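You operate a simulated robot arm through the tools that you are given. There is no shell and no other tool.

You run a simulated robot arm. Do the job below in one go: nothing can be reset, and whatever is moved stays where it is left.

## Task
Grind medium coffee into the cup, about to its line, and stand it on the coaster. Set down upright: cup.

The check looks at the end state, three seconds after you hand in, the way a careful person would. Anything else that was tipped, shoved, dropped, spilled or broken makes it a failure.

## Robot
A 7-joint arm with a two-finger parallel gripper, fixed in place. Base frame: the origin is on the floor under the middle of its stand, x ahead of it, y to its left, z up; the work surface is at about z = 76. Readings come in cm, rad, newtons and seconds.
With the tool pointing down near the work surface it reaches from about 10 to 66 cm from the base axis. Its first joint turns from -1.152 to 1.152 rad. Payload 1.57 kg.
The TCP is the grasp point between the finger pads, 3 cm short of the fingertips. In the tool frame z runs along the fingers and y along their closing line. The gripper opens to 8 cm. The fingers are 1.7 cm wide and 1.2 cm thick; the gripper's body (4 by 8.2 cm) begins 8 cm behind the TCP.
Orientation is that of the tool frame in the base frame, as [roll, pitch, yaw] about the fixed x, y, z axes, in that order (R = Rz(yaw) Ry(pitch) Rx(roll)). With the fingers straight down and closing along the base's y, the tool's x points along the base's -x, its y along +y and its z along -z.

## Interface
- The arm moves only by the tool servo_tool. Its argument "increments" is a list of rows, each an object (a shift or turn left out is 0, a gripper value left out holds the last) with "translation": the shift along the tool's x, y, z in cm, a list of three; "turn": the turn, a rotation vector about the tool's x, y, z in rad, a list of three; "gripper": the opening in per cent of the stroke, from 0 (shut) to 100 (fully open). In form: [{"translation": [x, y, z], "turn": [ax, ay, az], "gripper": gripper}, ...]. A call has 1 to 20 rows; each row shifts and turns the commanded pose from where the row before left it, along the tool's axes as they then stand. Each row takes 0.2 s and may step no farther than 5 cm and 0.15 rad from the row before; otherwise, or with a gripper value out of range, the whole call is refused. A pose out of reach is approached as far as the arm can. The call stops where the force on the tool passes 40 N (or 10 N more than at its start, if that is more) or the arm is blocked; 0.2 s more then pass. Each finger travels about 7.2 cm/s and halts on what it meets, pressing with about 23 N; the grip force reading is that of the motor and also rises with nothing between the fingers. The clock runs only during rows and for 0.2 s after the last one: add rows that do not move to give the fingers time. It gives the time, the measured TCP pose, the force on the tool (base axes), the opening and the grip force at its end, in the units of the frame above (readings bear some noise), with the torque about the TCP (base axes, N m) and any sound that the robot's microphone picked up, and new pictures: "views" is both (left out), scene, wrist or none.
- Cameras (640 x 400 px; columns grow to the right, rows downward): "scene" is fixed at [6.07, 43.14, 142.91]; the picture's right is [-0.76, -0.65, 0.00], its down [-0.35, 0.40, -0.84] and it looks along [0.55, -0.64, -0.54] (base axes); focal length 312 px, centre (320, 200). "wrist" rides on the gripper at [7.2, -0.7, -12.2] in the tool frame; the picture's right is [0.09, 1.00, 0.00], its down [-0.84, 0.08, -0.54] and it looks along [-0.54, 0.05, 0.84] (tool axes); focal length 238 px, centre (320, 200). There is no depth. A picture from a camera that has moved, and an enlarged one, comes with that camera's place and axes in the base frame and with its lens.
- zoom(camera, box): a new picture of the part [left, top, right, bottom] of that camera's present view, enlarged. No time passes.
- hand_in(): hands the job in; it is judged then, once.

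Places have to be worked out from the pictures, the camera data and where the tool is seen. Open the gripper and draw the arm clear of the work before you hand the job in, unless the task says otherwise.

The tools are called after "Call:" as name(argument=value, ...) on one line, values as JSON. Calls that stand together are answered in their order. servo_tool: Moves the arm, as the interface text tells. Its arguments: {"type":"object","properties":{"increments":{"type":"array"},"views":{"type":"string","enum":["both","scene","wrist","none"]}},"required":["increments"]} The other tools are called the same way: zoom (camera, box) takes an enlarged picture of a part of a camera's view; hand_in () hands the job in.

At the start:

```text
clock: 0.0
position: [38.62, -2.17, 122.25]
tool_rot: [3.139, 0.002, -3.141]
wrist_force: [0.5, 0.2, -0.3]
torque: [-0.03, -0.01, -0.02]
width: 8.01
grip_force: 0.0
```

scene: 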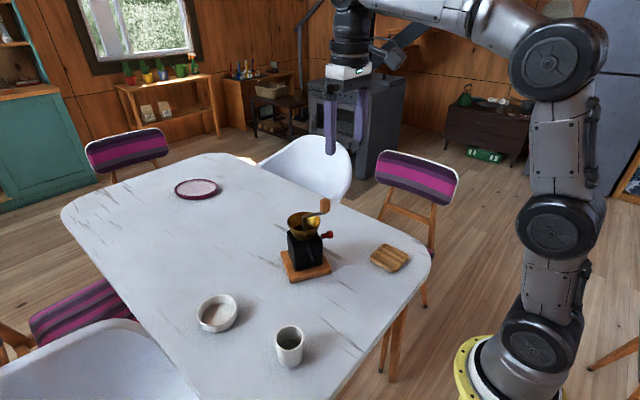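
wrist: 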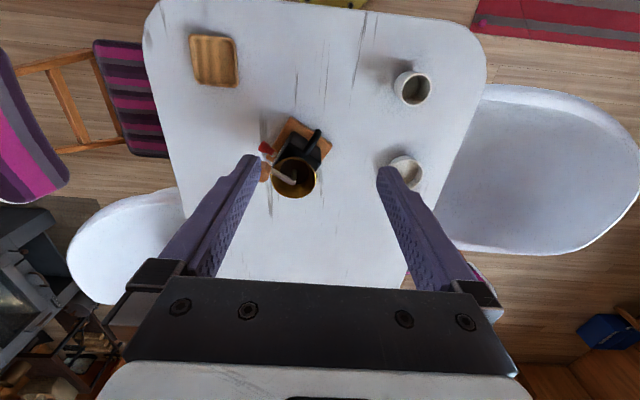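

I see a coffee grinder with a crank on top, a cup, a bowl, a wooden square coaster and a pink plate. I'll zoom in on the objects before moving.

Call:
zoom(camera="scene", box=[260, 180, 440, 300])

Call:
zoom(camera="scene", box=[180, 270, 330, 380])

Call:
zoom(camera="wrist", box=[230, 90, 380, 220])

Call:
zoom(camera="wrist", box=[360, 50, 460, 200])

```text
3.33 times, centred on (350, 240) of scene
camera zoom: at [6.07, 43.14, 142.91], right [-0.76, -0.65, 0.0], down [-0.35, 0.4, -0.84], along [0.55, -0.64, -0.54], focal length 1042 px, centre (220, 67)
```

zoom: 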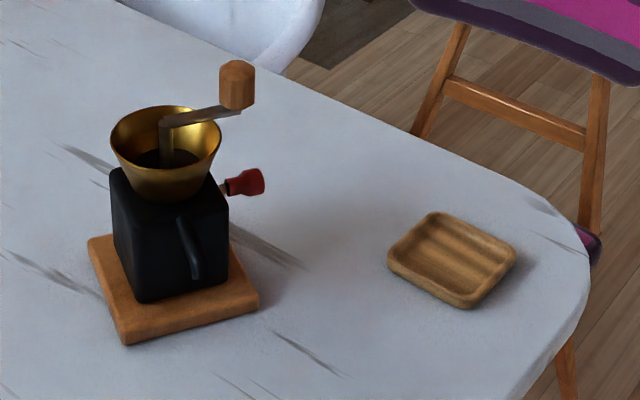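

```text
3.64 times, centred on (255, 325) of scene
camera zoom: at [6.07, 43.14, 142.91], right [-0.76, -0.65, 0.0], down [-0.35, 0.4, -0.84], along [0.55, -0.64, -0.54], focal length 1136 px, centre (556, -254)
```

zoom: 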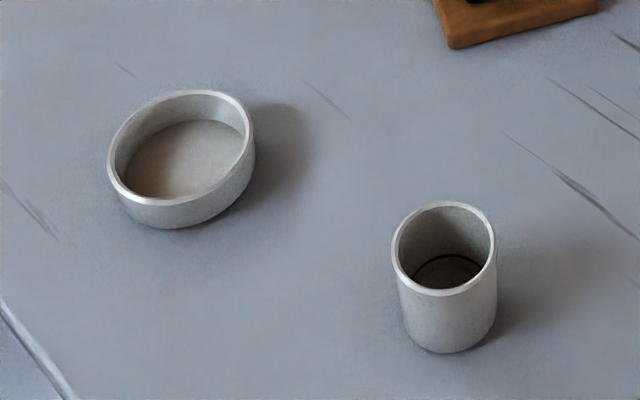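

```text
3.08 times, centred on (305, 155) of wrist
camera zoom: at [31.44, -2.91, 134.37], right [-0.09, 1.0, 0.0], down [0.84, 0.08, 0.54], along [0.54, 0.05, -0.84], focal length 733 px, centre (366, 338)
```

zoom: 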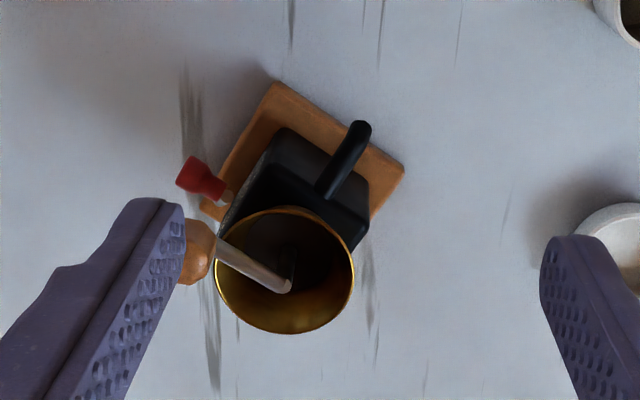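

```text
2.67 times, centred on (410, 125) of wrist
camera zoom: at [31.44, -2.91, 134.37], right [-0.09, 1.0, 0.0], down [0.84, 0.08, 0.54], along [0.54, 0.05, -0.84], focal length 636 px, centre (80, 400)
```

zoom: 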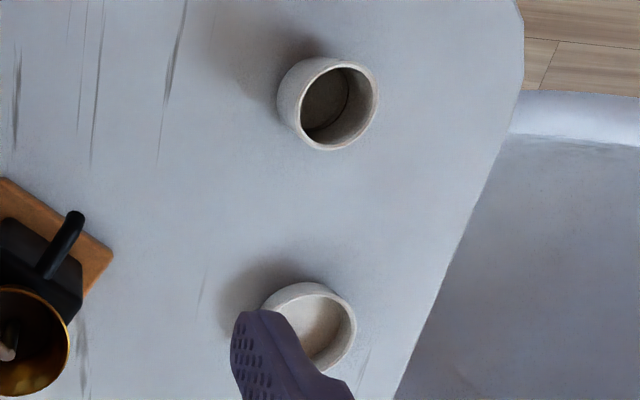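

The objects are roughly located: cup near (37, 16.6), wooden coaster near (36, -24.5), grinder near (55, -7) with its spout end at about (46.7, -1.8, 84.4), crank knob near (50.8, -10.9, 96.4) and red knob near (50.9, -12.9, 85). I'll lower the arm a bit to see the grinder up close.

Call:
servo_tool(increments=[{"translation": [-0.85, -0.95, 4.5]}, {"translation": [-0.85, -0.95, 4.5]}, {"translation": [-0.85, -0.95, 4.5]}, {"translation": [-0.85, -0.95, 4.0]}, {}])

```text
clock: 1.2
position: [42.02, -6.08, 104.66]
tool_rot: [3.139, 0.001, -3.141]
wrist_force: [-0.3, 0.5, -0.2]
torque: [0.04, -0.01, 0.01]
width: 8.01
grip_force: 0.0
camera wrist: at [34.76, -6.74, 116.78], right [-0.09, 1.0, 0.0], down [0.84, 0.08, 0.54], along [0.54, 0.05, -0.84], focal length 238 px, centre (320, 200)
```

scene: 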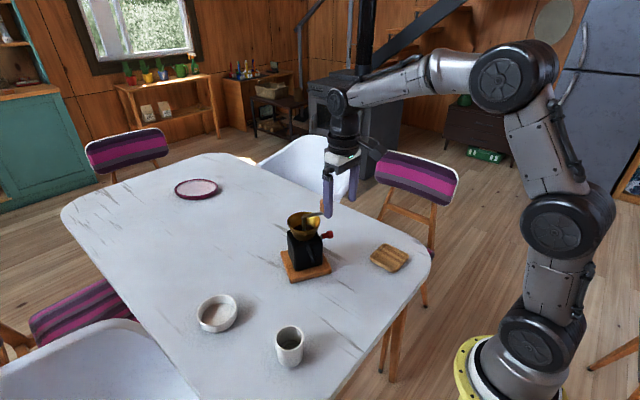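
wrist: 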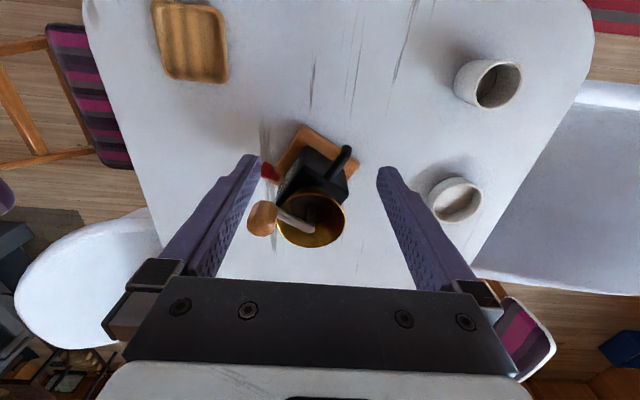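

Closer view now. I'll zoom on the grinder to read the red control and the hopper contents.

Call:
zoom(camera="wrist", box=[240, 110, 370, 260])

Call:
zoom(camera="wrist", box=[420, 40, 540, 230])

Call:
zoom(camera="scene", box=[270, 195, 350, 290])

```text
2.67 times, centred on (305, 185) of wrist
camera zoom: at [34.76, -6.74, 116.78], right [-0.09, 1.0, 0.0], down [0.84, 0.08, 0.54], along [0.54, 0.05, -0.84], focal length 636 px, centre (360, 240)
```

zoom: 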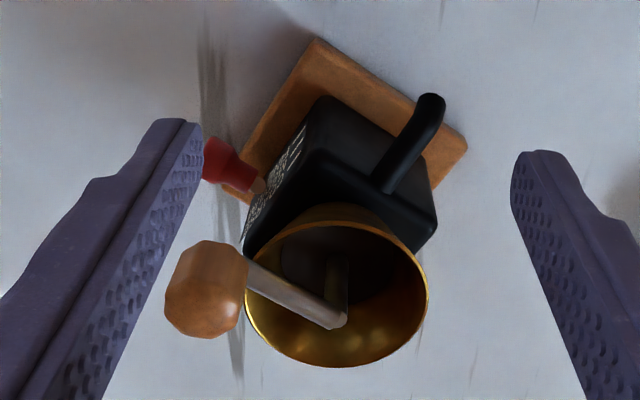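

```text
2.11 times, centred on (480, 135) of wrist
camera zoom: at [34.76, -6.74, 116.78], right [-0.09, 1.0, 0.0], down [0.84, 0.08, 0.54], along [0.54, 0.05, -0.84], focal length 502 px, centre (-17, 337)
```

zoom: 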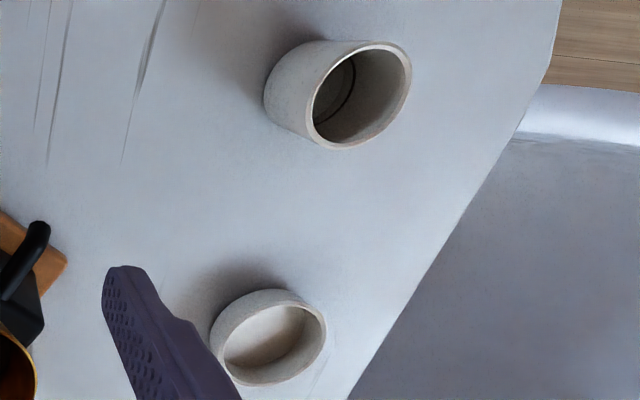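

```text
4.21 times, centred on (310, 242) of scene
camera zoom: at [6.07, 43.14, 142.91], right [-0.76, -0.65, 0.0], down [-0.35, 0.41, -0.84], along [0.55, -0.64, -0.54], focal length 1316 px, centre (362, 21)
```

zoom: 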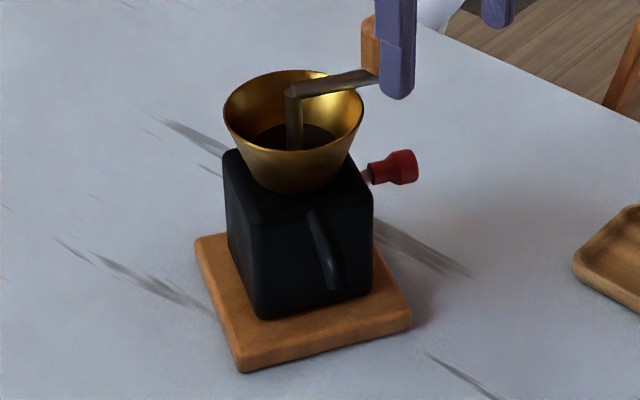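

The side face behind the red lever carries white markings. I'll move over to that side, yaw and tilt the camera to read them.

Call:
servo_tool(increments=[{"translation": [-0.5, -4.5, 0]}, {"translation": [-0.5, -4.5, 0]}, {"translation": [-0.5, -4.5, 0]}, {"translation": [-0.5, -2, 0]}, {"turn": [0, 0, -0.1375]}, {"turn": [0, 0, -0.1375]}, {"turn": [0, 0, -0.1375]}, {"turn": [0, 0, -0.1375]}, {"turn": [0, 0, -0.1375]}, {"turn": [0, 0, -0.1375]}, {"turn": [0, 0, -0.1375]}, {"turn": [0, 0, -0.1375]}, {"turn": [0, -0.15, 0]}, {"turn": [0, -0.15, 0]}, {"turn": [0, -0.15, 0]}, {"turn": [0, -0.15, 0]}, {}])

```text
clock: 4.8
position: [44.04, -21.42, 104.78]
tool_rot: [-3.14, 0.604, -2.041]
wrist_force: [0.7, -0.5, -0.4]
torque: [-0.01, 0.01, 0.01]
width: 7.99
grip_force: 0.0
camera wrist: at [38.82, -33.28, 110.66], right [-0.92, 0.38, -0.05], down [0.1, 0.38, 0.92], along [0.37, 0.84, -0.39], focal length 238 px, centre (320, 200)
```

scene: 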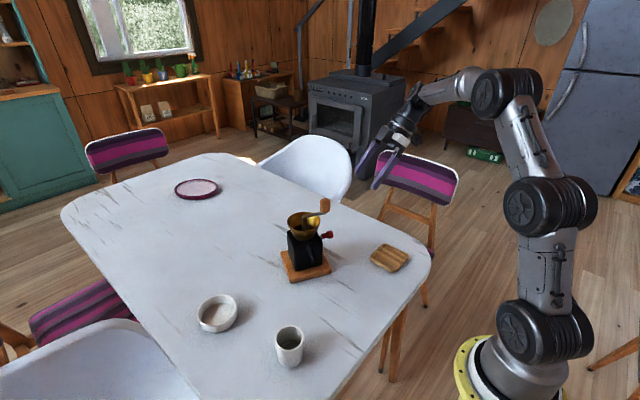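
wrist: 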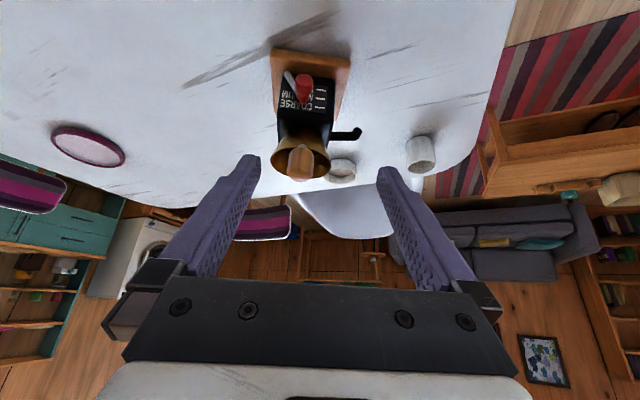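

The face shows lettering such as "COARSE". Zooming to read the scale and the lever position.

Call:
zoom(camera="wrist", box=[260, 40, 370, 180])

Call:
zoom(camera="wrist", box=[270, 60, 350, 130])

```text
2.86 times, centred on (315, 110) of wrist
camera zoom: at [38.82, -33.28, 110.66], right [-0.92, 0.38, -0.05], down [0.1, 0.38, 0.92], along [0.37, 0.84, -0.39], focal length 681 px, centre (334, 457)
```

zoom: 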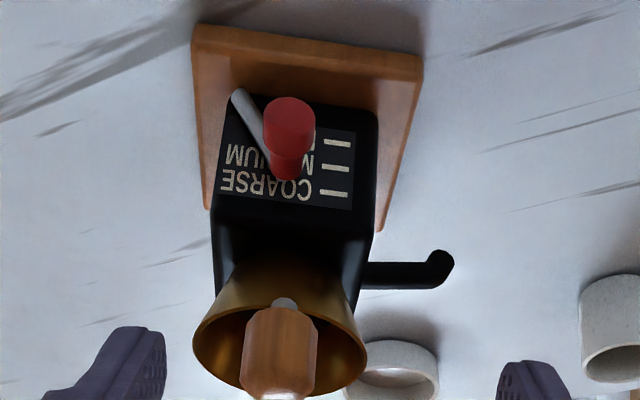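

```text
5.71 times, centred on (310, 95) of wrist
camera zoom: at [38.82, -33.28, 110.66], right [-0.92, 0.38, -0.05], down [0.1, 0.38, 0.92], along [0.37, 0.84, -0.39], focal length 1362 px, centre (377, 800)
```

zoom: 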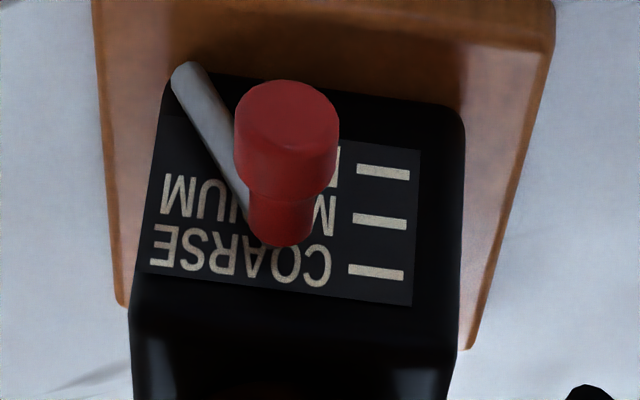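

The scale, which is upside-down in this view, runs FINE at the bottom, MEDIUM in the middle and COARSE at the top, and the lever looks to be near COARSE. I want a face-on view, so I'll pitch further and lower the tool in front of that face.

Call:
servo_tool(increments=[{"turn": [0, -0.14, 0]}, {"turn": [0, -0.13, 0]}, {"turn": [0, -0.13, 0]}, {"translation": [3.45, -0.55, 2.41]}, {"translation": [3.45, -0.55, 2.41]}, {"translation": [3.45, -0.55, 2.41]}, {"translation": [3.45, -0.55, 2.41]}, {}])

```text
clock: 6.6
position: [46.59, -21.78, 87.88]
tool_rot: [-3.137, 1.002, -2.038]
wrist_force: [0.4, -0.2, -0.3]
torque: [-0.02, 0.03, -0.02]
width: 7.99
grip_force: 0.2
camera wrist: at [40.65, -34.75, 88.38], right [-0.91, 0.41, -0.08], down [-0.07, 0.03, 1.0], along [0.41, 0.91, 0.0], focal length 238 px, centre (320, 200)
```

scene: 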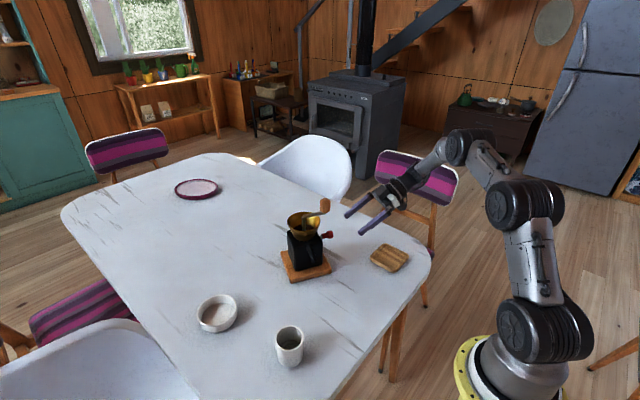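
wrist: 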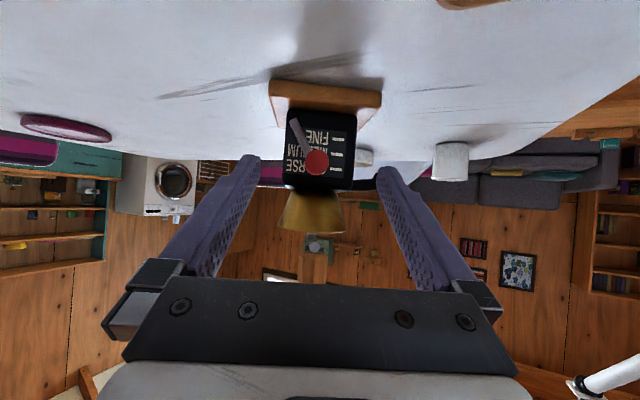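

This is a nearly face-on view; zooming in on the lever and scale.

Call:
zoom(camera="wrist", box=[260, 80, 390, 200])

Call:
zoom(camera="wrist", box=[280, 115, 360, 190])

```text
3.33 times, centred on (325, 140) of wrist
camera zoom: at [40.65, -34.75, 88.38], right [-0.91, 0.41, -0.08], down [-0.07, 0.03, 1.0], along [0.41, 0.91, 0.0], focal length 794 px, centre (303, 400)
```

zoom: 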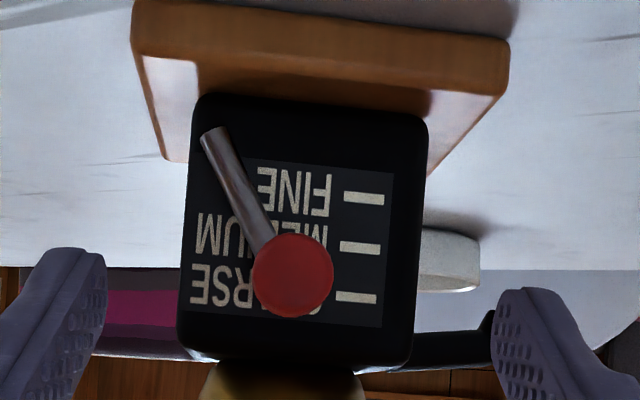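

```text
5.33 times, centred on (320, 152) of wrist
camera zoom: at [40.65, -34.75, 88.38], right [-0.91, 0.41, -0.08], down [-0.07, 0.03, 1.0], along [0.41, 0.91, 0.0], focal length 1271 px, centre (320, 453)
```

zoom: 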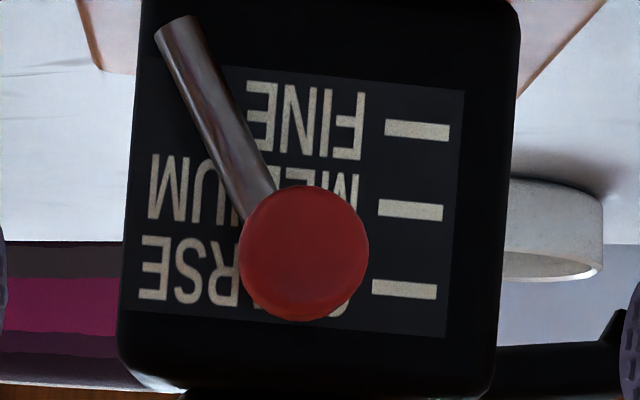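

The lever is a slanted rod pivoting at the lower back of the face, and its red knob sits at the COARSE row. It needs to swing toward the front and down to MEDIUM, roughly 2 cm across and 1.6 cm down. I'll bring half-closed fingers around the knob, stopping short to check.

Call:
servo_tool(increments=[{"gripper": 55}, {"translation": [-0.5, 0.05, 2.5], "gripper": 50}, {"translation": [-0.5, 0.05, 2.5]}, {}])

Call:
zoom(camera="wrist", box=[240, 60, 400, 240])

Call:
zoom(camera="scene", box=[270, 185, 400, 290])

```text
clock: 7.6
position: [48.54, -17.47, 86.19]
tool_rot: [-3.139, 1.002, -2.04]
wrist_force: [0.1, 0.2, 0.0]
torque: [0.0, 0.01, 0.0]
width: 3.99
grip_force: 0.0
camera wrist: at [42.69, -30.47, 86.53], right [-0.91, 0.41, -0.08], down [-0.07, 0.03, 1.0], along [0.41, 0.91, 0.0], focal length 238 px, centre (320, 200)
```

scene: 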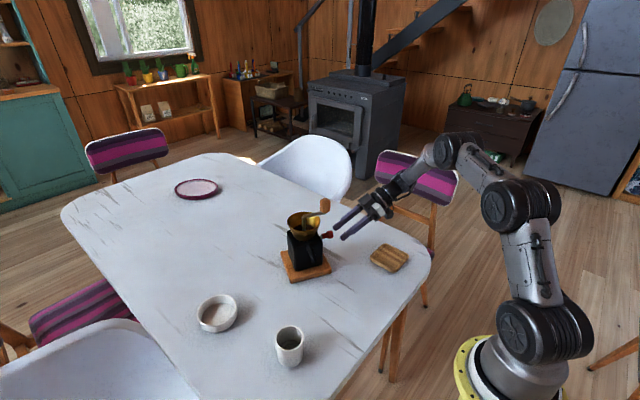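
wrist: 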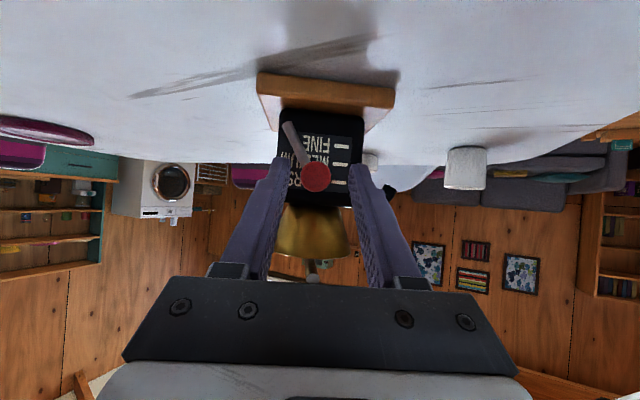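

```text
2.22 times, centred on (320, 150) of wrist
camera zoom: at [42.69, -30.47, 86.53], right [-0.91, 0.41, -0.08], down [-0.07, 0.03, 1.0], along [0.41, 0.91, 0.0], focal length 530 px, centre (320, 311)
```

zoom: 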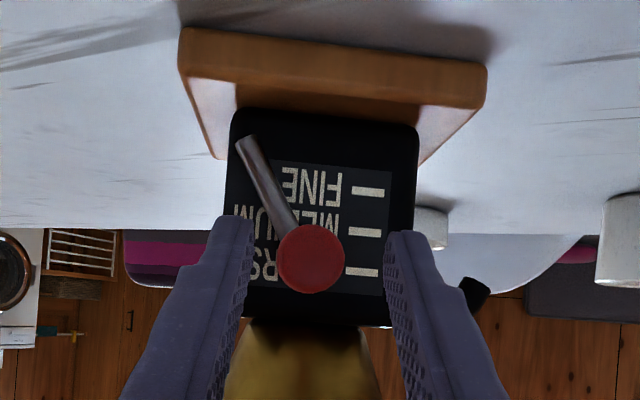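

```text
3.81 times, centred on (335, 238) of scene
camera zoom: at [6.07, 43.14, 142.91], right [-0.76, -0.65, 0.0], down [-0.35, 0.4, -0.84], along [0.55, -0.64, -0.54], focal length 1190 px, centre (263, 57)
```

zoom: 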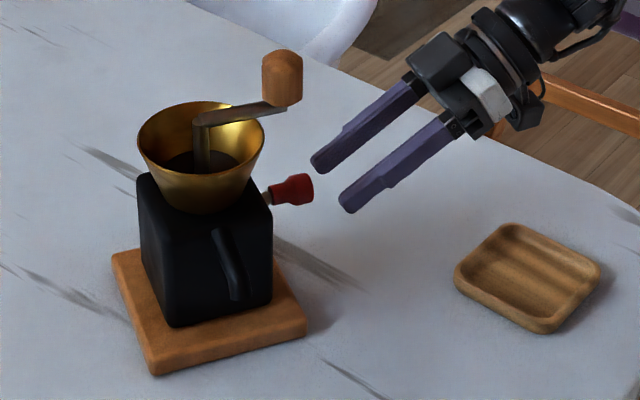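

The knob is centred between the fingers, with its end about 4 cm beyond the TCP. I'll slide in around it and close to a loose cage.

Call:
servo_tool(increments=[{"translation": [-0.28, -0.06, 1.73]}, {"translation": [-0.28, -0.07, 1.73]}, {}, {"gripper": 36}, {}])

Call:
zoom(camera="wrist", box=[240, 60, 400, 240])

Call:
zoom(camera="scene", box=[270, 185, 400, 290])

```text
clock: 8.8
position: [50.2, -14.74, 84.78]
tool_rot: [-3.14, 1.004, -2.04]
wrist_force: [-0.6, 0.4, 0.8]
torque: [0.0, 0.0, 0.01]
width: 2.87
grip_force: 0.0
camera wrist: at [44.24, -27.7, 85.17], right [-0.91, 0.41, -0.08], down [-0.07, 0.03, 1.0], along [0.41, 0.91, 0.0], focal length 238 px, centre (320, 200)
```

scene: 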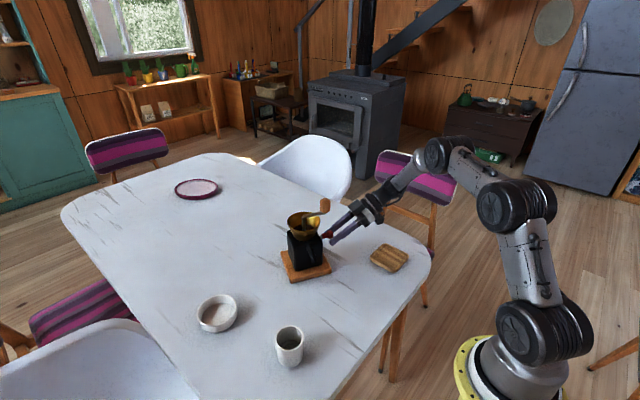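
wrist: 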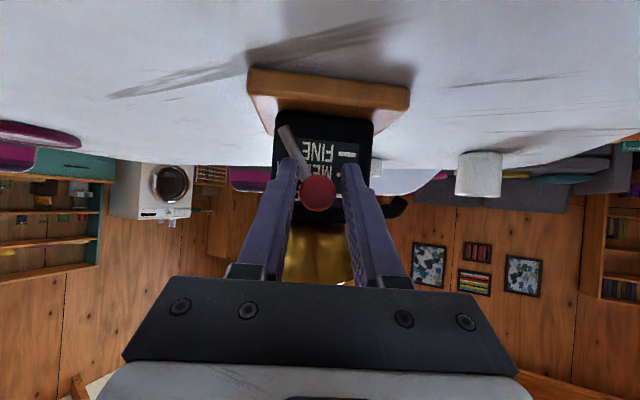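

```text
2.22 times, centred on (320, 150) of wrist
camera zoom: at [44.24, -27.7, 85.17], right [-0.91, 0.41, -0.08], down [-0.07, 0.03, 1.0], along [0.41, 0.91, 0.0], focal length 530 px, centre (320, 311)
```

zoom: 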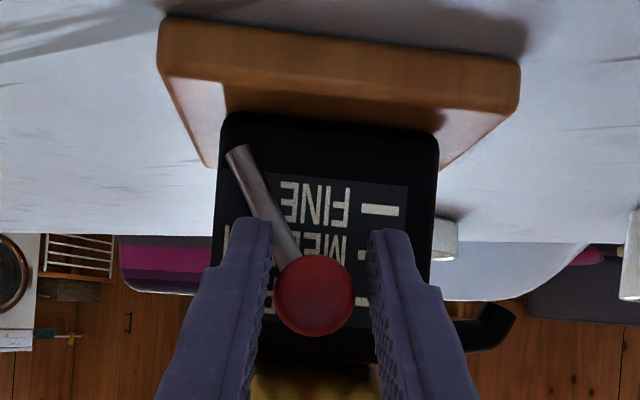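

```text
3.81 times, centred on (335, 238) of scene
camera zoom: at [6.07, 43.14, 142.91], right [-0.76, -0.65, 0.0], down [-0.35, 0.4, -0.84], along [0.55, -0.64, -0.54], focal length 1190 px, centre (263, 57)
```

zoom: 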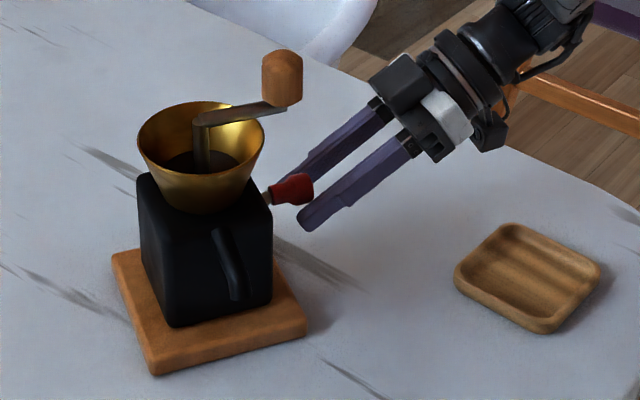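

The knob is caged with small gaps. I'll nudge sideways toward the front (tool +y) in small steps while watching force and lever.

Call:
servo_tool(increments=[{"translation": [0, 0.3, 0]}, {"translation": [0, 0.3, 0]}, {"translation": [0, 0.2, 0]}, {}], views="wrist")

Call:
zoom(camera="wrist", box=[240, 60, 400, 240])

Call:
zoom(camera="scene", box=[270, 185, 400, 290])

```text
clock: 9.8
position: [49.45, -14.46, 84.74]
tool_rot: [-3.137, 1.001, -2.04]
wrist_force: [0.4, 0.6, -0.4]
torque: [0.01, -0.02, -0.02]
width: 2.98
grip_force: 0.8
camera wrist: at [43.5, -27.37, 85.15], right [-0.91, 0.41, -0.08], down [-0.07, 0.03, 1.0], along [0.41, 0.91, 0.0], focal length 238 px, centre (320, 200)
```

wrist: 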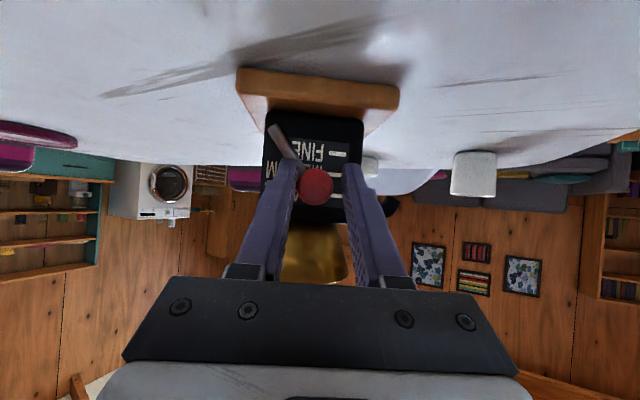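

```text
2.22 times, centred on (320, 150) of wrist
camera zoom: at [43.5, -27.37, 85.15], right [-0.91, 0.41, -0.08], down [-0.07, 0.03, 1.0], along [0.41, 0.91, 0.0], focal length 530 px, centre (320, 311)
```

zoom: 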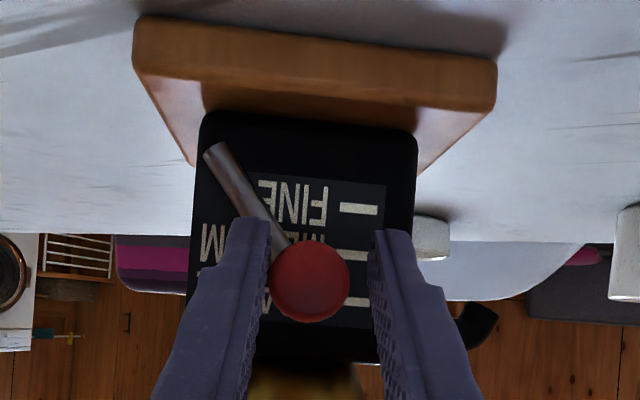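

```text
3.81 times, centred on (335, 238) of scene
camera zoom: at [6.07, 43.14, 142.91], right [-0.76, -0.65, 0.0], down [-0.35, 0.41, -0.84], along [0.55, -0.64, -0.54], focal length 1190 px, centre (263, 57)
```

zoom: 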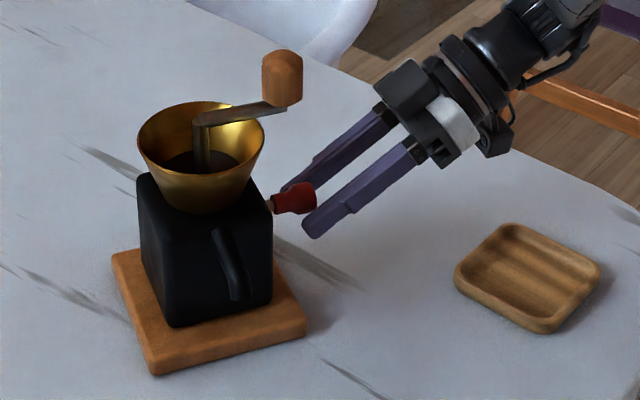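

The lever swings freely with almost no force and the grinder has stayed put. I'll continue frontward and follow it down.

Call:
servo_tool(increments=[{"translation": [0.21, 0.3, 0.135]}, {"translation": [0.21, 0.3, 0.135]}, {"translation": [0.21, 0.2, 0.135]}, {}], views="wrist")

Call:
zoom(camera="wrist", box=[240, 60, 400, 240])

```text
clock: 10.8
position: [48.66, -14.03, 83.91]
tool_rot: [-3.139, 1.002, -2.041]
wrist_force: [0.7, 0.3, 0.3]
torque: [-0.02, -0.02, -0.01]
width: 2.92
grip_force: 0.2
camera wrist: at [42.75, -26.97, 84.35], right [-0.91, 0.41, -0.08], down [-0.07, 0.03, 1.0], along [0.41, 0.91, 0.0], focal length 238 px, centre (320, 200)
```

wrist: 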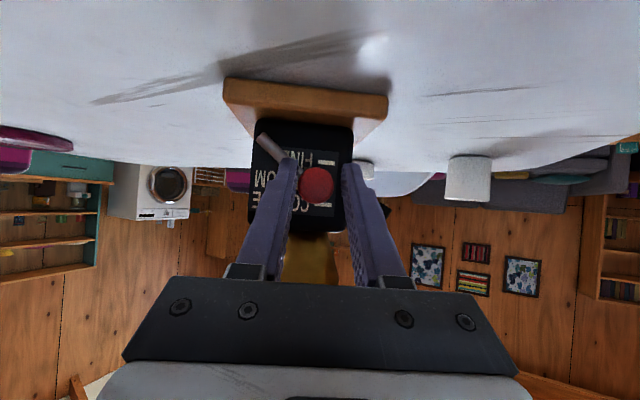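

```text
2.22 times, centred on (320, 150) of wrist
camera zoom: at [42.75, -26.97, 84.35], right [-0.91, 0.41, -0.08], down [-0.07, 0.03, 1.0], along [0.41, 0.91, 0.0], focal length 530 px, centre (320, 311)
```

zoom: 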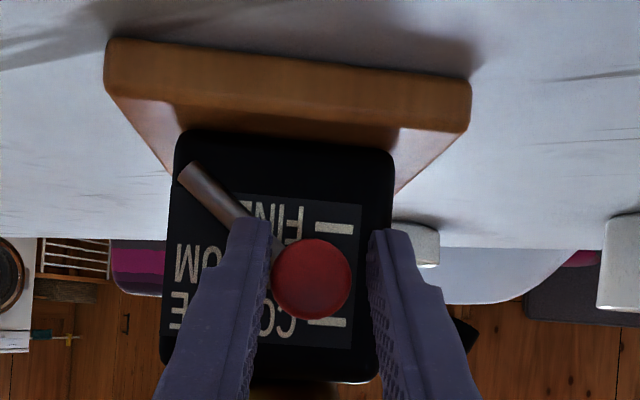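

The lever is now at about 41°, just above the MEDIUM row, so it needs roughly 0.2 cm more. A tiny further nudge, then I'll re-measure.

Call:
servo_tool(increments=[{"translation": [0.15, 0.1, 0.1]}, {"translation": [0.05, 0.1, 0.03]}, {}], views="wrist")

Call:
zoom(camera="wrist", box=[250, 100, 380, 220])

```text
clock: 11.6
position: [48.49, -14.11, 83.77]
tool_rot: [-3.139, 1.002, -2.039]
wrist_force: [1.8, -0.4, -1.1]
torque: [-0.02, 0.03, -0.04]
width: 3.01
grip_force: 0.9
camera wrist: at [42.6, -26.91, 84.15], right [-0.91, 0.41, -0.08], down [-0.07, 0.03, 1.0], along [0.41, 0.91, 0.0], focal length 238 px, centre (320, 200)
```

wrist: 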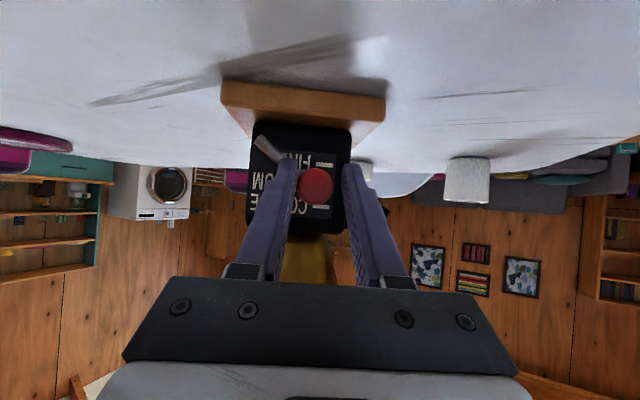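

```text
3.33 times, centred on (315, 160) of wrist
camera zoom: at [42.6, -26.91, 84.15], right [-0.91, 0.41, -0.08], down [-0.07, 0.03, 1.0], along [0.41, 0.91, 0.0], focal length 794 px, centre (337, 333)
```

zoom: 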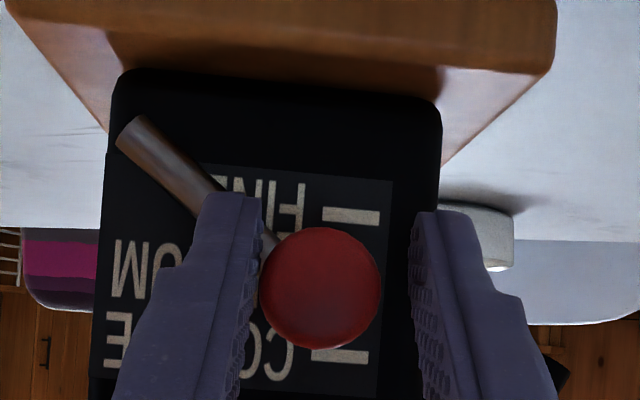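

The lever is at about 40°, with the knob around 0.3 cm above the exact MEDIUM row. One more small push.

Call:
servo_tool(increments=[{"translation": [0.1, 0.1, 0.06]}, {"translation": [0.0, 0.08, 0.0]}, {}], views="wrist")

Call:
zoom(camera="wrist", box=[250, 100, 380, 220])

```text
clock: 12.4
position: [48.36, -13.98, 83.58]
tool_rot: [-3.139, 1.002, -2.039]
wrist_force: [2.5, -1.5, -1.7]
torque: [-0.01, 0.02, -0.08]
width: 3.08
grip_force: 0.6
camera wrist: at [42.4, -26.84, 84.0], right [-0.91, 0.41, -0.08], down [-0.07, 0.03, 1.0], along [0.41, 0.91, 0.0], focal length 238 px, centre (320, 200)
```

wrist: 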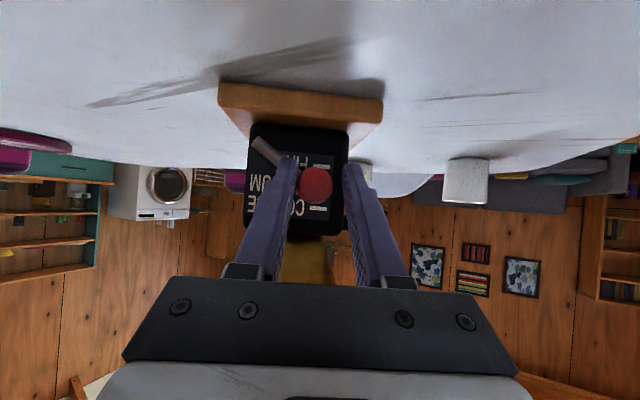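

```text
3.33 times, centred on (315, 160) of wrist
camera zoom: at [42.4, -26.84, 84.0], right [-0.91, 0.41, -0.08], down [-0.07, 0.03, 1.0], along [0.41, 0.91, 0.0], focal length 794 px, centre (337, 333)
```

zoom: 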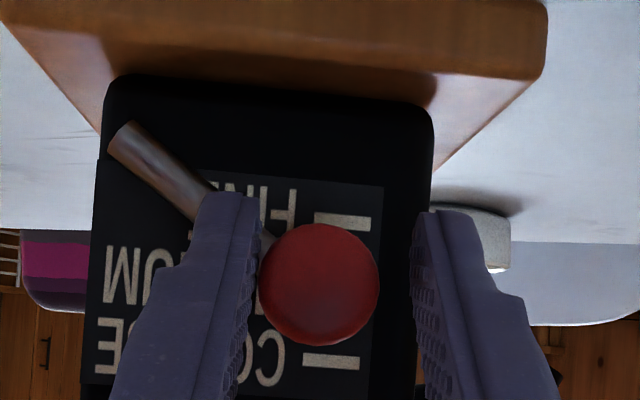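

By my measurement the knob is now level with the MEDIUM mark, at about 38°. I'll open the fingers to release it and see where it rests.

Call:
servo_tool(increments=[{"gripper": 50}, {}, {}], views="wrist")

Call:
zoom(camera="wrist", box=[250, 100, 380, 220])

```text
clock: 13.2
position: [48.37, -13.97, 83.62]
tool_rot: [-3.141, 1.003, -2.039]
wrist_force: [0.5, 0.0, -0.7]
torque: [-0.03, 0.02, 0.0]
width: 4.0
grip_force: 0.1
camera wrist: at [42.41, -26.83, 84.01], right [-0.91, 0.41, -0.08], down [-0.07, 0.03, 1.0], along [0.41, 0.91, 0.0], focal length 238 px, centre (320, 200)
```

wrist: 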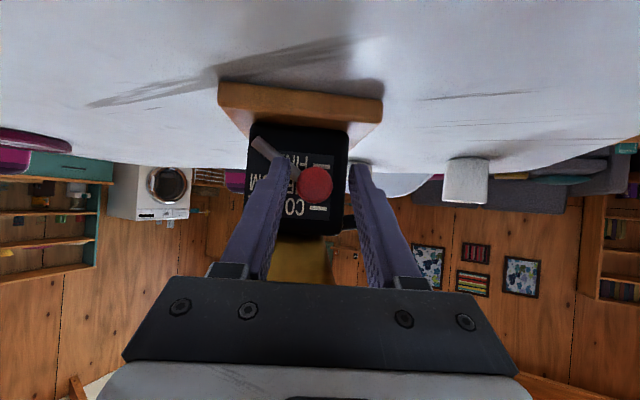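

```text
3.33 times, centred on (315, 160) of wrist
camera zoom: at [42.41, -26.83, 84.01], right [-0.91, 0.41, -0.08], down [-0.07, 0.03, 1.0], along [0.41, 0.91, 0.0], focal length 794 px, centre (337, 333)
```

zoom: 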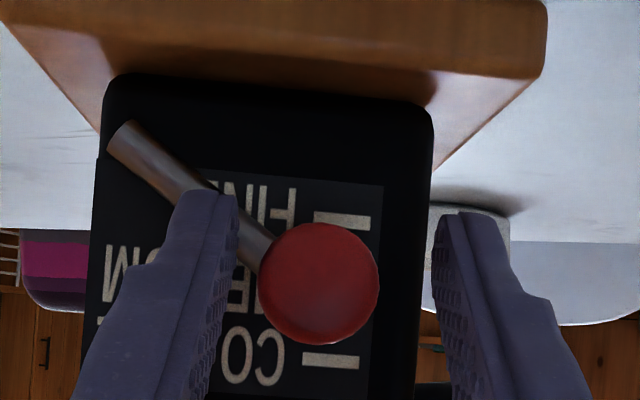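

The lever held its place. I'll back straight off along the tool axis and check the setting from farther away.

Call:
servo_tool(increments=[{"translation": [0, 0, -3]}, {"translation": [0.3, 0, -3]}, {"translation": [0.3, 0, -3], "gripper": 100}, {}])

Call:
zoom(camera="wrist", box=[260, 100, 370, 210])

Call:
zoom(camera="scene", box=[270, 185, 400, 290])

```text
clock: 14.2
position: [44.82, -20.91, 87.96]
tool_rot: [-3.141, 1.002, -2.04]
wrist_force: [0.4, 0.2, 0.7]
torque: [0.04, 0.02, 0.0]
width: 7.99
grip_force: 0.1
camera wrist: at [38.87, -33.84, 88.35], right [-0.91, 0.41, -0.08], down [-0.07, 0.03, 1.0], along [0.41, 0.91, 0.0], focal length 238 px, centre (320, 200)
```

scene: 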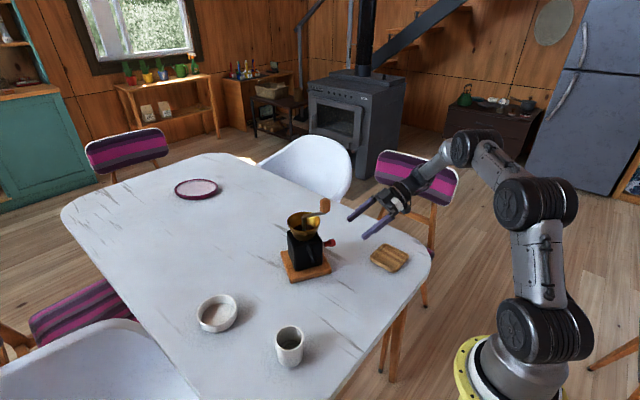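
wrist: 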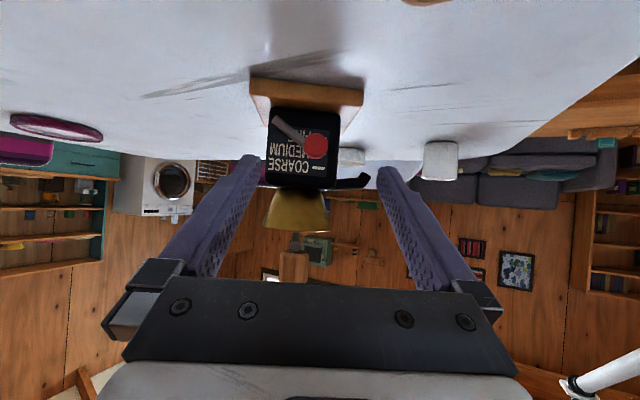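

```text
3.64 times, centred on (315, 155) of wrist
camera zoom: at [38.87, -33.84, 88.35], right [-0.91, 0.41, -0.08], down [-0.07, 0.03, 1.0], along [0.41, 0.91, 0.0], focal length 867 px, centre (338, 364)
```

zoom: 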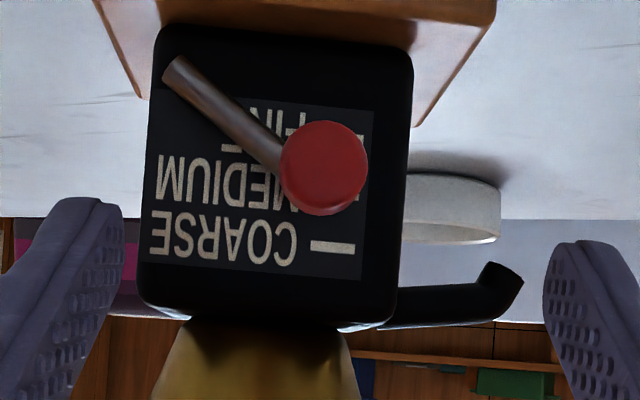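

```text
3.81 times, centred on (335, 238) of scene
camera zoom: at [6.07, 43.14, 142.91], right [-0.76, -0.65, 0.0], down [-0.35, 0.41, -0.84], along [0.55, -0.64, -0.54], focal length 1190 px, centre (263, 57)
```

zoom: 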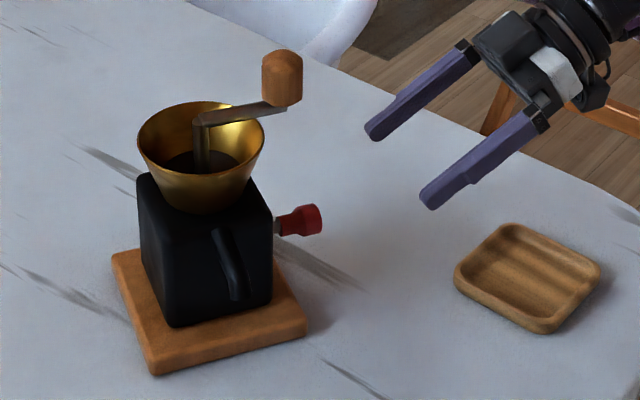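

The lever reads MEDIUM to within about a millimetre. Next is the cup, so I'll raise the arm, return the tool to vertical and yaw to face along the grinder's front.

Call:
servo_tool(increments=[{"translation": [-3.57, 0, -2.3]}, {"translation": [-3.57, 0, -2.3]}, {"translation": [-3.57, 0, -2.3]}, {"translation": [-3.57, 0, -2.3]}, {"turn": [0, 0.143, 0]}, {"turn": [0, 0.143, 0]}, {"turn": [0, 0.143, 0]}, {"turn": [0, 0.143, 0]}, {"turn": [0, 0.143, 0]}, {"turn": [0, 0.143, 0]}, {"turn": [0, 0.142, 0]}, {"turn": [0, 0, 0.143]}, {"turn": [0, 0, 0.143]}, {"turn": [0, 0, 0.143]}, {"turn": [0, 0, 0.143]}, {"turn": [0, 0, 0.143]}, {"turn": [0, 0, 0.143]}, {"turn": [0, 0, 0.143]}, {"turn": [0, 0, 0.143]}, {}], views="none")

```text
clock: 18.4
position: [44.72, -20.96, 104.87]
tool_rot: [3.139, 0.001, 3.096]
wrist_force: [0.7, 0.8, 0.0]
torque: [0.01, -0.01, 0.0]
width: 7.99
grip_force: 0.0
```

Tool is vertical again. Moving over the cup and finishing the yaw to look down at it.

Call:
servo_tool(increments=[{"translation": [1.19, 4.7, 0]}, {"translation": [1.19, 4.7, 0]}, {"translation": [1.19, 4.7, 0]}, {"translation": [1.19, 4.7, 0]}, {"translation": [1.19, 4.7, 0]}, {"translation": [1.19, 4.7, 0]}, {"translation": [1.19, 4.7, 0]}, {"translation": [1.19, 4.7, 0]}, {"turn": [0, 0, 0.1423]}, {"turn": [0, 0, 0.1423]}, {"turn": [0, 0, 0.1423]}, {"translation": [0, 0, 4]}, {}])

Call:
zoom(camera="wrist", box=[250, 80, 390, 220])

```text
clock: 21.2
position: [36.89, 16.93, 100.9]
tool_rot: [3.14, 0.002, 2.669]
wrist_force: [0.3, 0.0, -0.4]
torque: [-0.04, 0.02, 0.0]
width: 8.0
grip_force: 0.1
camera wrist: at [30.05, 19.6, 112.98], right [0.37, 0.93, 0.0], down [0.78, -0.31, 0.54], along [0.51, -0.2, -0.84], focal length 238 px, centre (320, 200)
```

scene: 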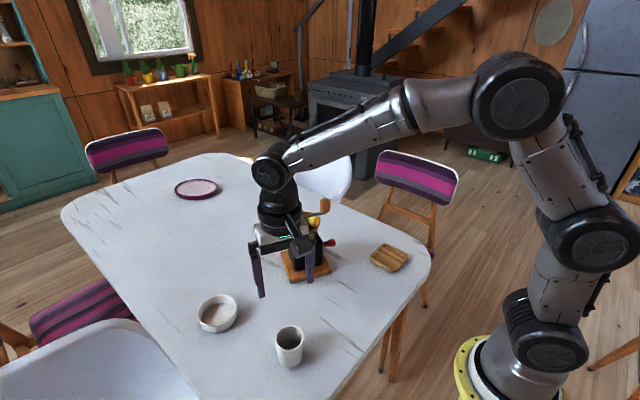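
wrist: 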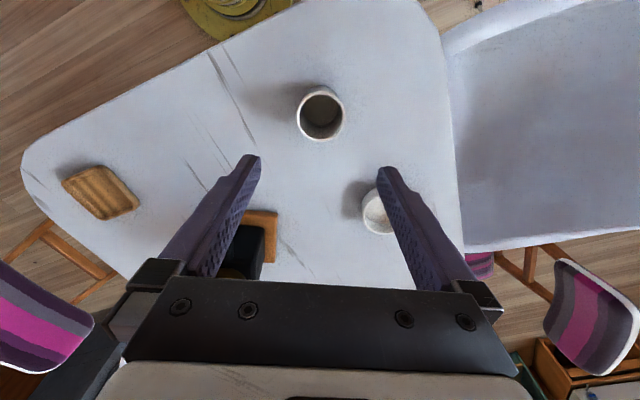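

```text
2.86 times, centred on (320, 150) of wrist
camera zoom: at [30.05, 19.6, 112.98], right [0.37, 0.93, 0.0], down [0.78, -0.31, 0.54], along [0.51, -0.2, -0.84], focal length 681 px, centre (320, 343)
```

zoom: 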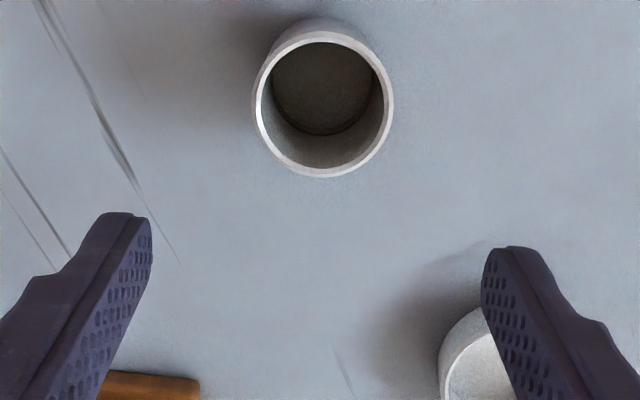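

The cup is at (37.0, 17.0) with a diameter of about 6.0 cm and its rim at z≈83, so it just fits under the spout outlet at (46.7, -1.7, 84.3). I'll tilt the tool so the hand stays clear of the spout later, then descend around the cup.

Call:
servo_tool(increments=[{"turn": [0, -0.15, 0]}, {"turn": [0, -0.15, 0]}, {"turn": [0, -0.15, 0]}, {"turn": [0, -0.15, 0]}, {"turn": [0, -0.15, 0]}, {"translation": [2.5, 0.05, 2.68]}, {"translation": [2.5, 0.05, 2.68]}, {"translation": [2.5, 0.0, 2.68]}, {}])

Call:
zoom(camera="wrist", box=[220, 60, 420, 220])

```text
clock: 23.2
position: [36.77, 17.03, 89.83]
tool_rot: [3.138, 0.75, 2.668]
wrist_force: [0.4, -0.1, -0.3]
torque: [0.03, 0.03, -0.02]
width: 8.0
grip_force: 0.0
camera wrist: at [24.34, 22.62, 93.83], right [0.39, 0.92, -0.06], down [0.25, -0.04, 0.97], along [0.89, -0.39, -0.25], focal length 238 px, centre (320, 200)
```

scene: 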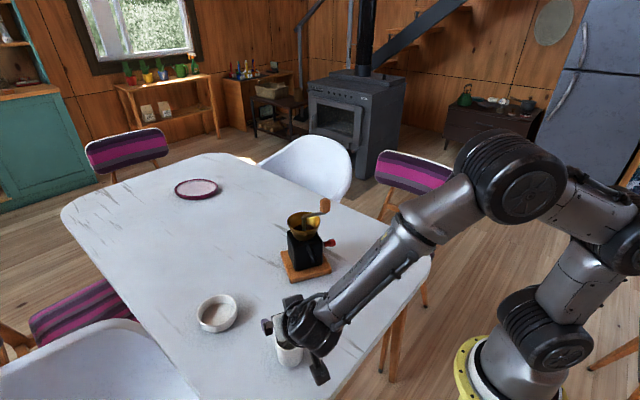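
wrist: 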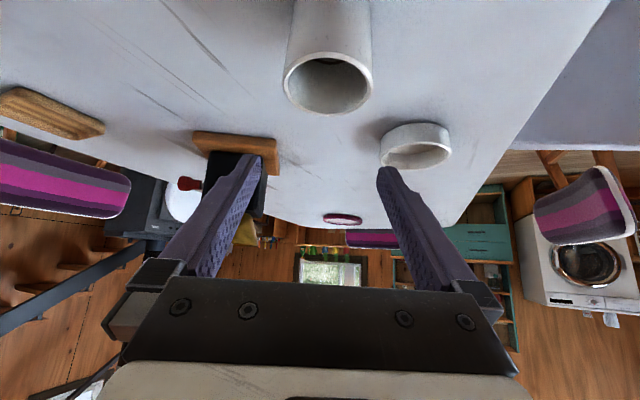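

```text
2.50 times, centred on (320, 140) of wrist
camera zoom: at [24.34, 22.62, 93.83], right [0.39, 0.92, -0.06], down [0.25, -0.04, 0.97], along [0.89, -0.39, -0.25], focal length 596 px, centre (320, 350)
```

zoom: 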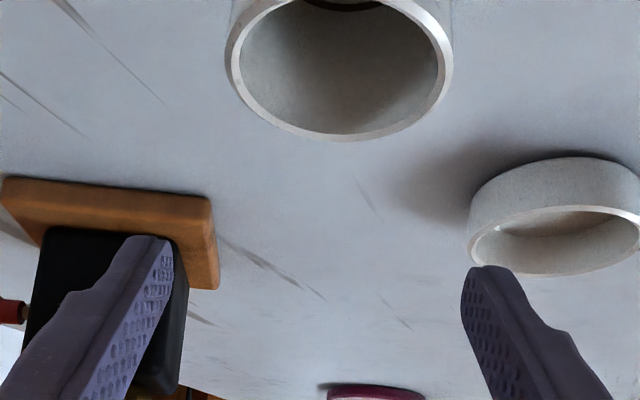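

The cup is aligned between the fingers; its rim is nearer z≈82.3. Completing the descent to a grip height of about z=80.3.

Call:
servo_tool(increments=[{"translation": [2.1, 0.05, 2.36]}, {"translation": [2.1, 0.05, 2.36]}, {"translation": [2.1, 0, 2.36]}, {}])

Call:
zoom(camera="wrist", box=[180, 60, 460, 260])

Call:
zoom(camera="scene", box=[220, 270, 380, 390])

```text
clock: 24.2
position: [37.05, 17.22, 80.58]
tool_rot: [3.139, 0.751, 2.668]
wrist_force: [0.0, 0.4, -0.7]
torque: [-0.01, 0.0, 0.0]
width: 8.01
grip_force: 0.2
camera wrist: at [24.59, 22.69, 84.4], right [0.39, 0.92, -0.06], down [0.25, -0.04, 0.97], along [0.89, -0.39, -0.25], focal length 238 px, centre (320, 200)
```

scene: 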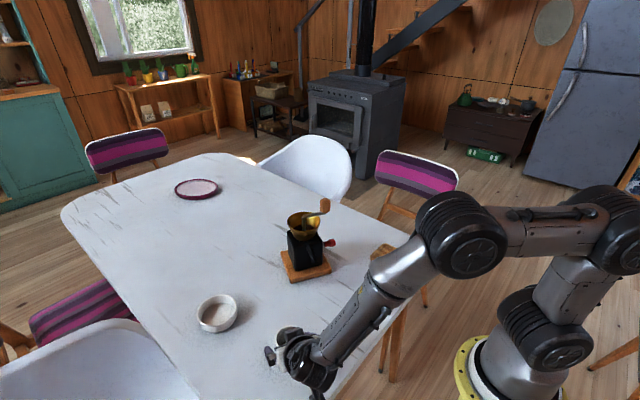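
wrist: 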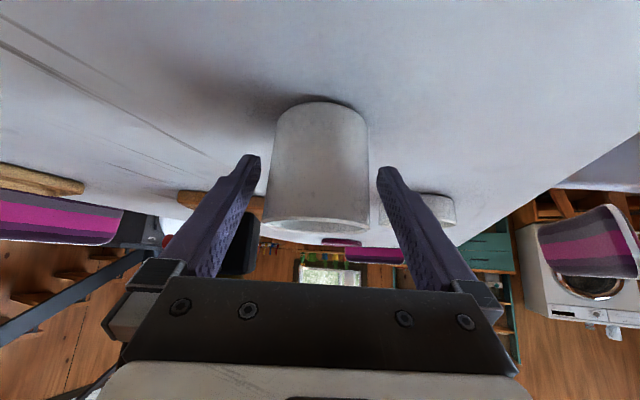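

```text
2.00 times, centred on (320, 160) of wrist
camera zoom: at [24.59, 22.69, 84.4], right [0.39, 0.92, -0.06], down [0.25, -0.04, 0.97], along [0.89, -0.39, -0.25], focal length 477 px, centre (320, 280)
```

zoom: 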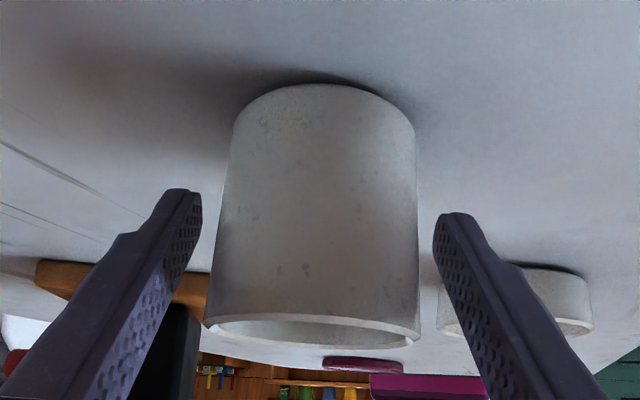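

```text
3.33 times, centred on (300, 330) of scene
camera zoom: at [6.07, 43.14, 142.91], right [-0.76, -0.65, 0.0], down [-0.35, 0.4, -0.84], along [0.55, -0.64, -0.54], focal length 1042 px, centre (387, -233)
```

zoom: 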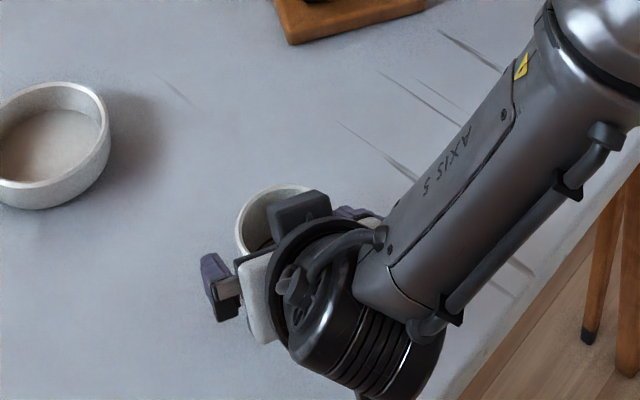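

The cup is centred between the fingers. Closing to grip it.

Call:
servo_tool(increments=[{"gripper": 60}, {}, {}, {}], views="wrist")

```text
clock: 25.2
position: [37.11, 17.08, 80.45]
tool_rot: [3.14, 0.751, 2.67]
wrist_force: [0.1, 1.0, 0.4]
torque: [0.01, 0.02, -0.01]
width: 5.93
grip_force: 22.2
camera wrist: at [24.58, 22.69, 84.43], right [0.39, 0.92, -0.06], down [0.25, -0.04, 0.97], along [0.89, -0.39, -0.25], focal length 238 px, centre (320, 200)
```

wrist: 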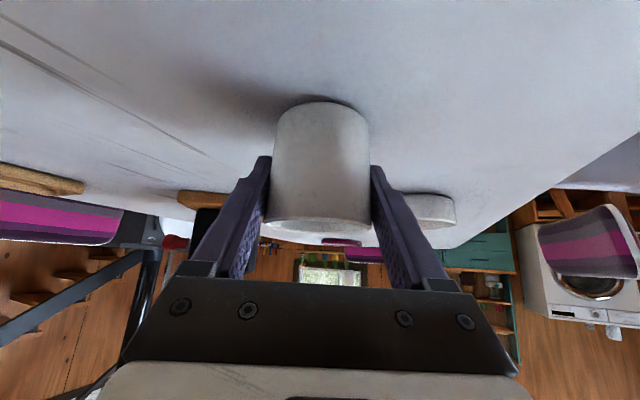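

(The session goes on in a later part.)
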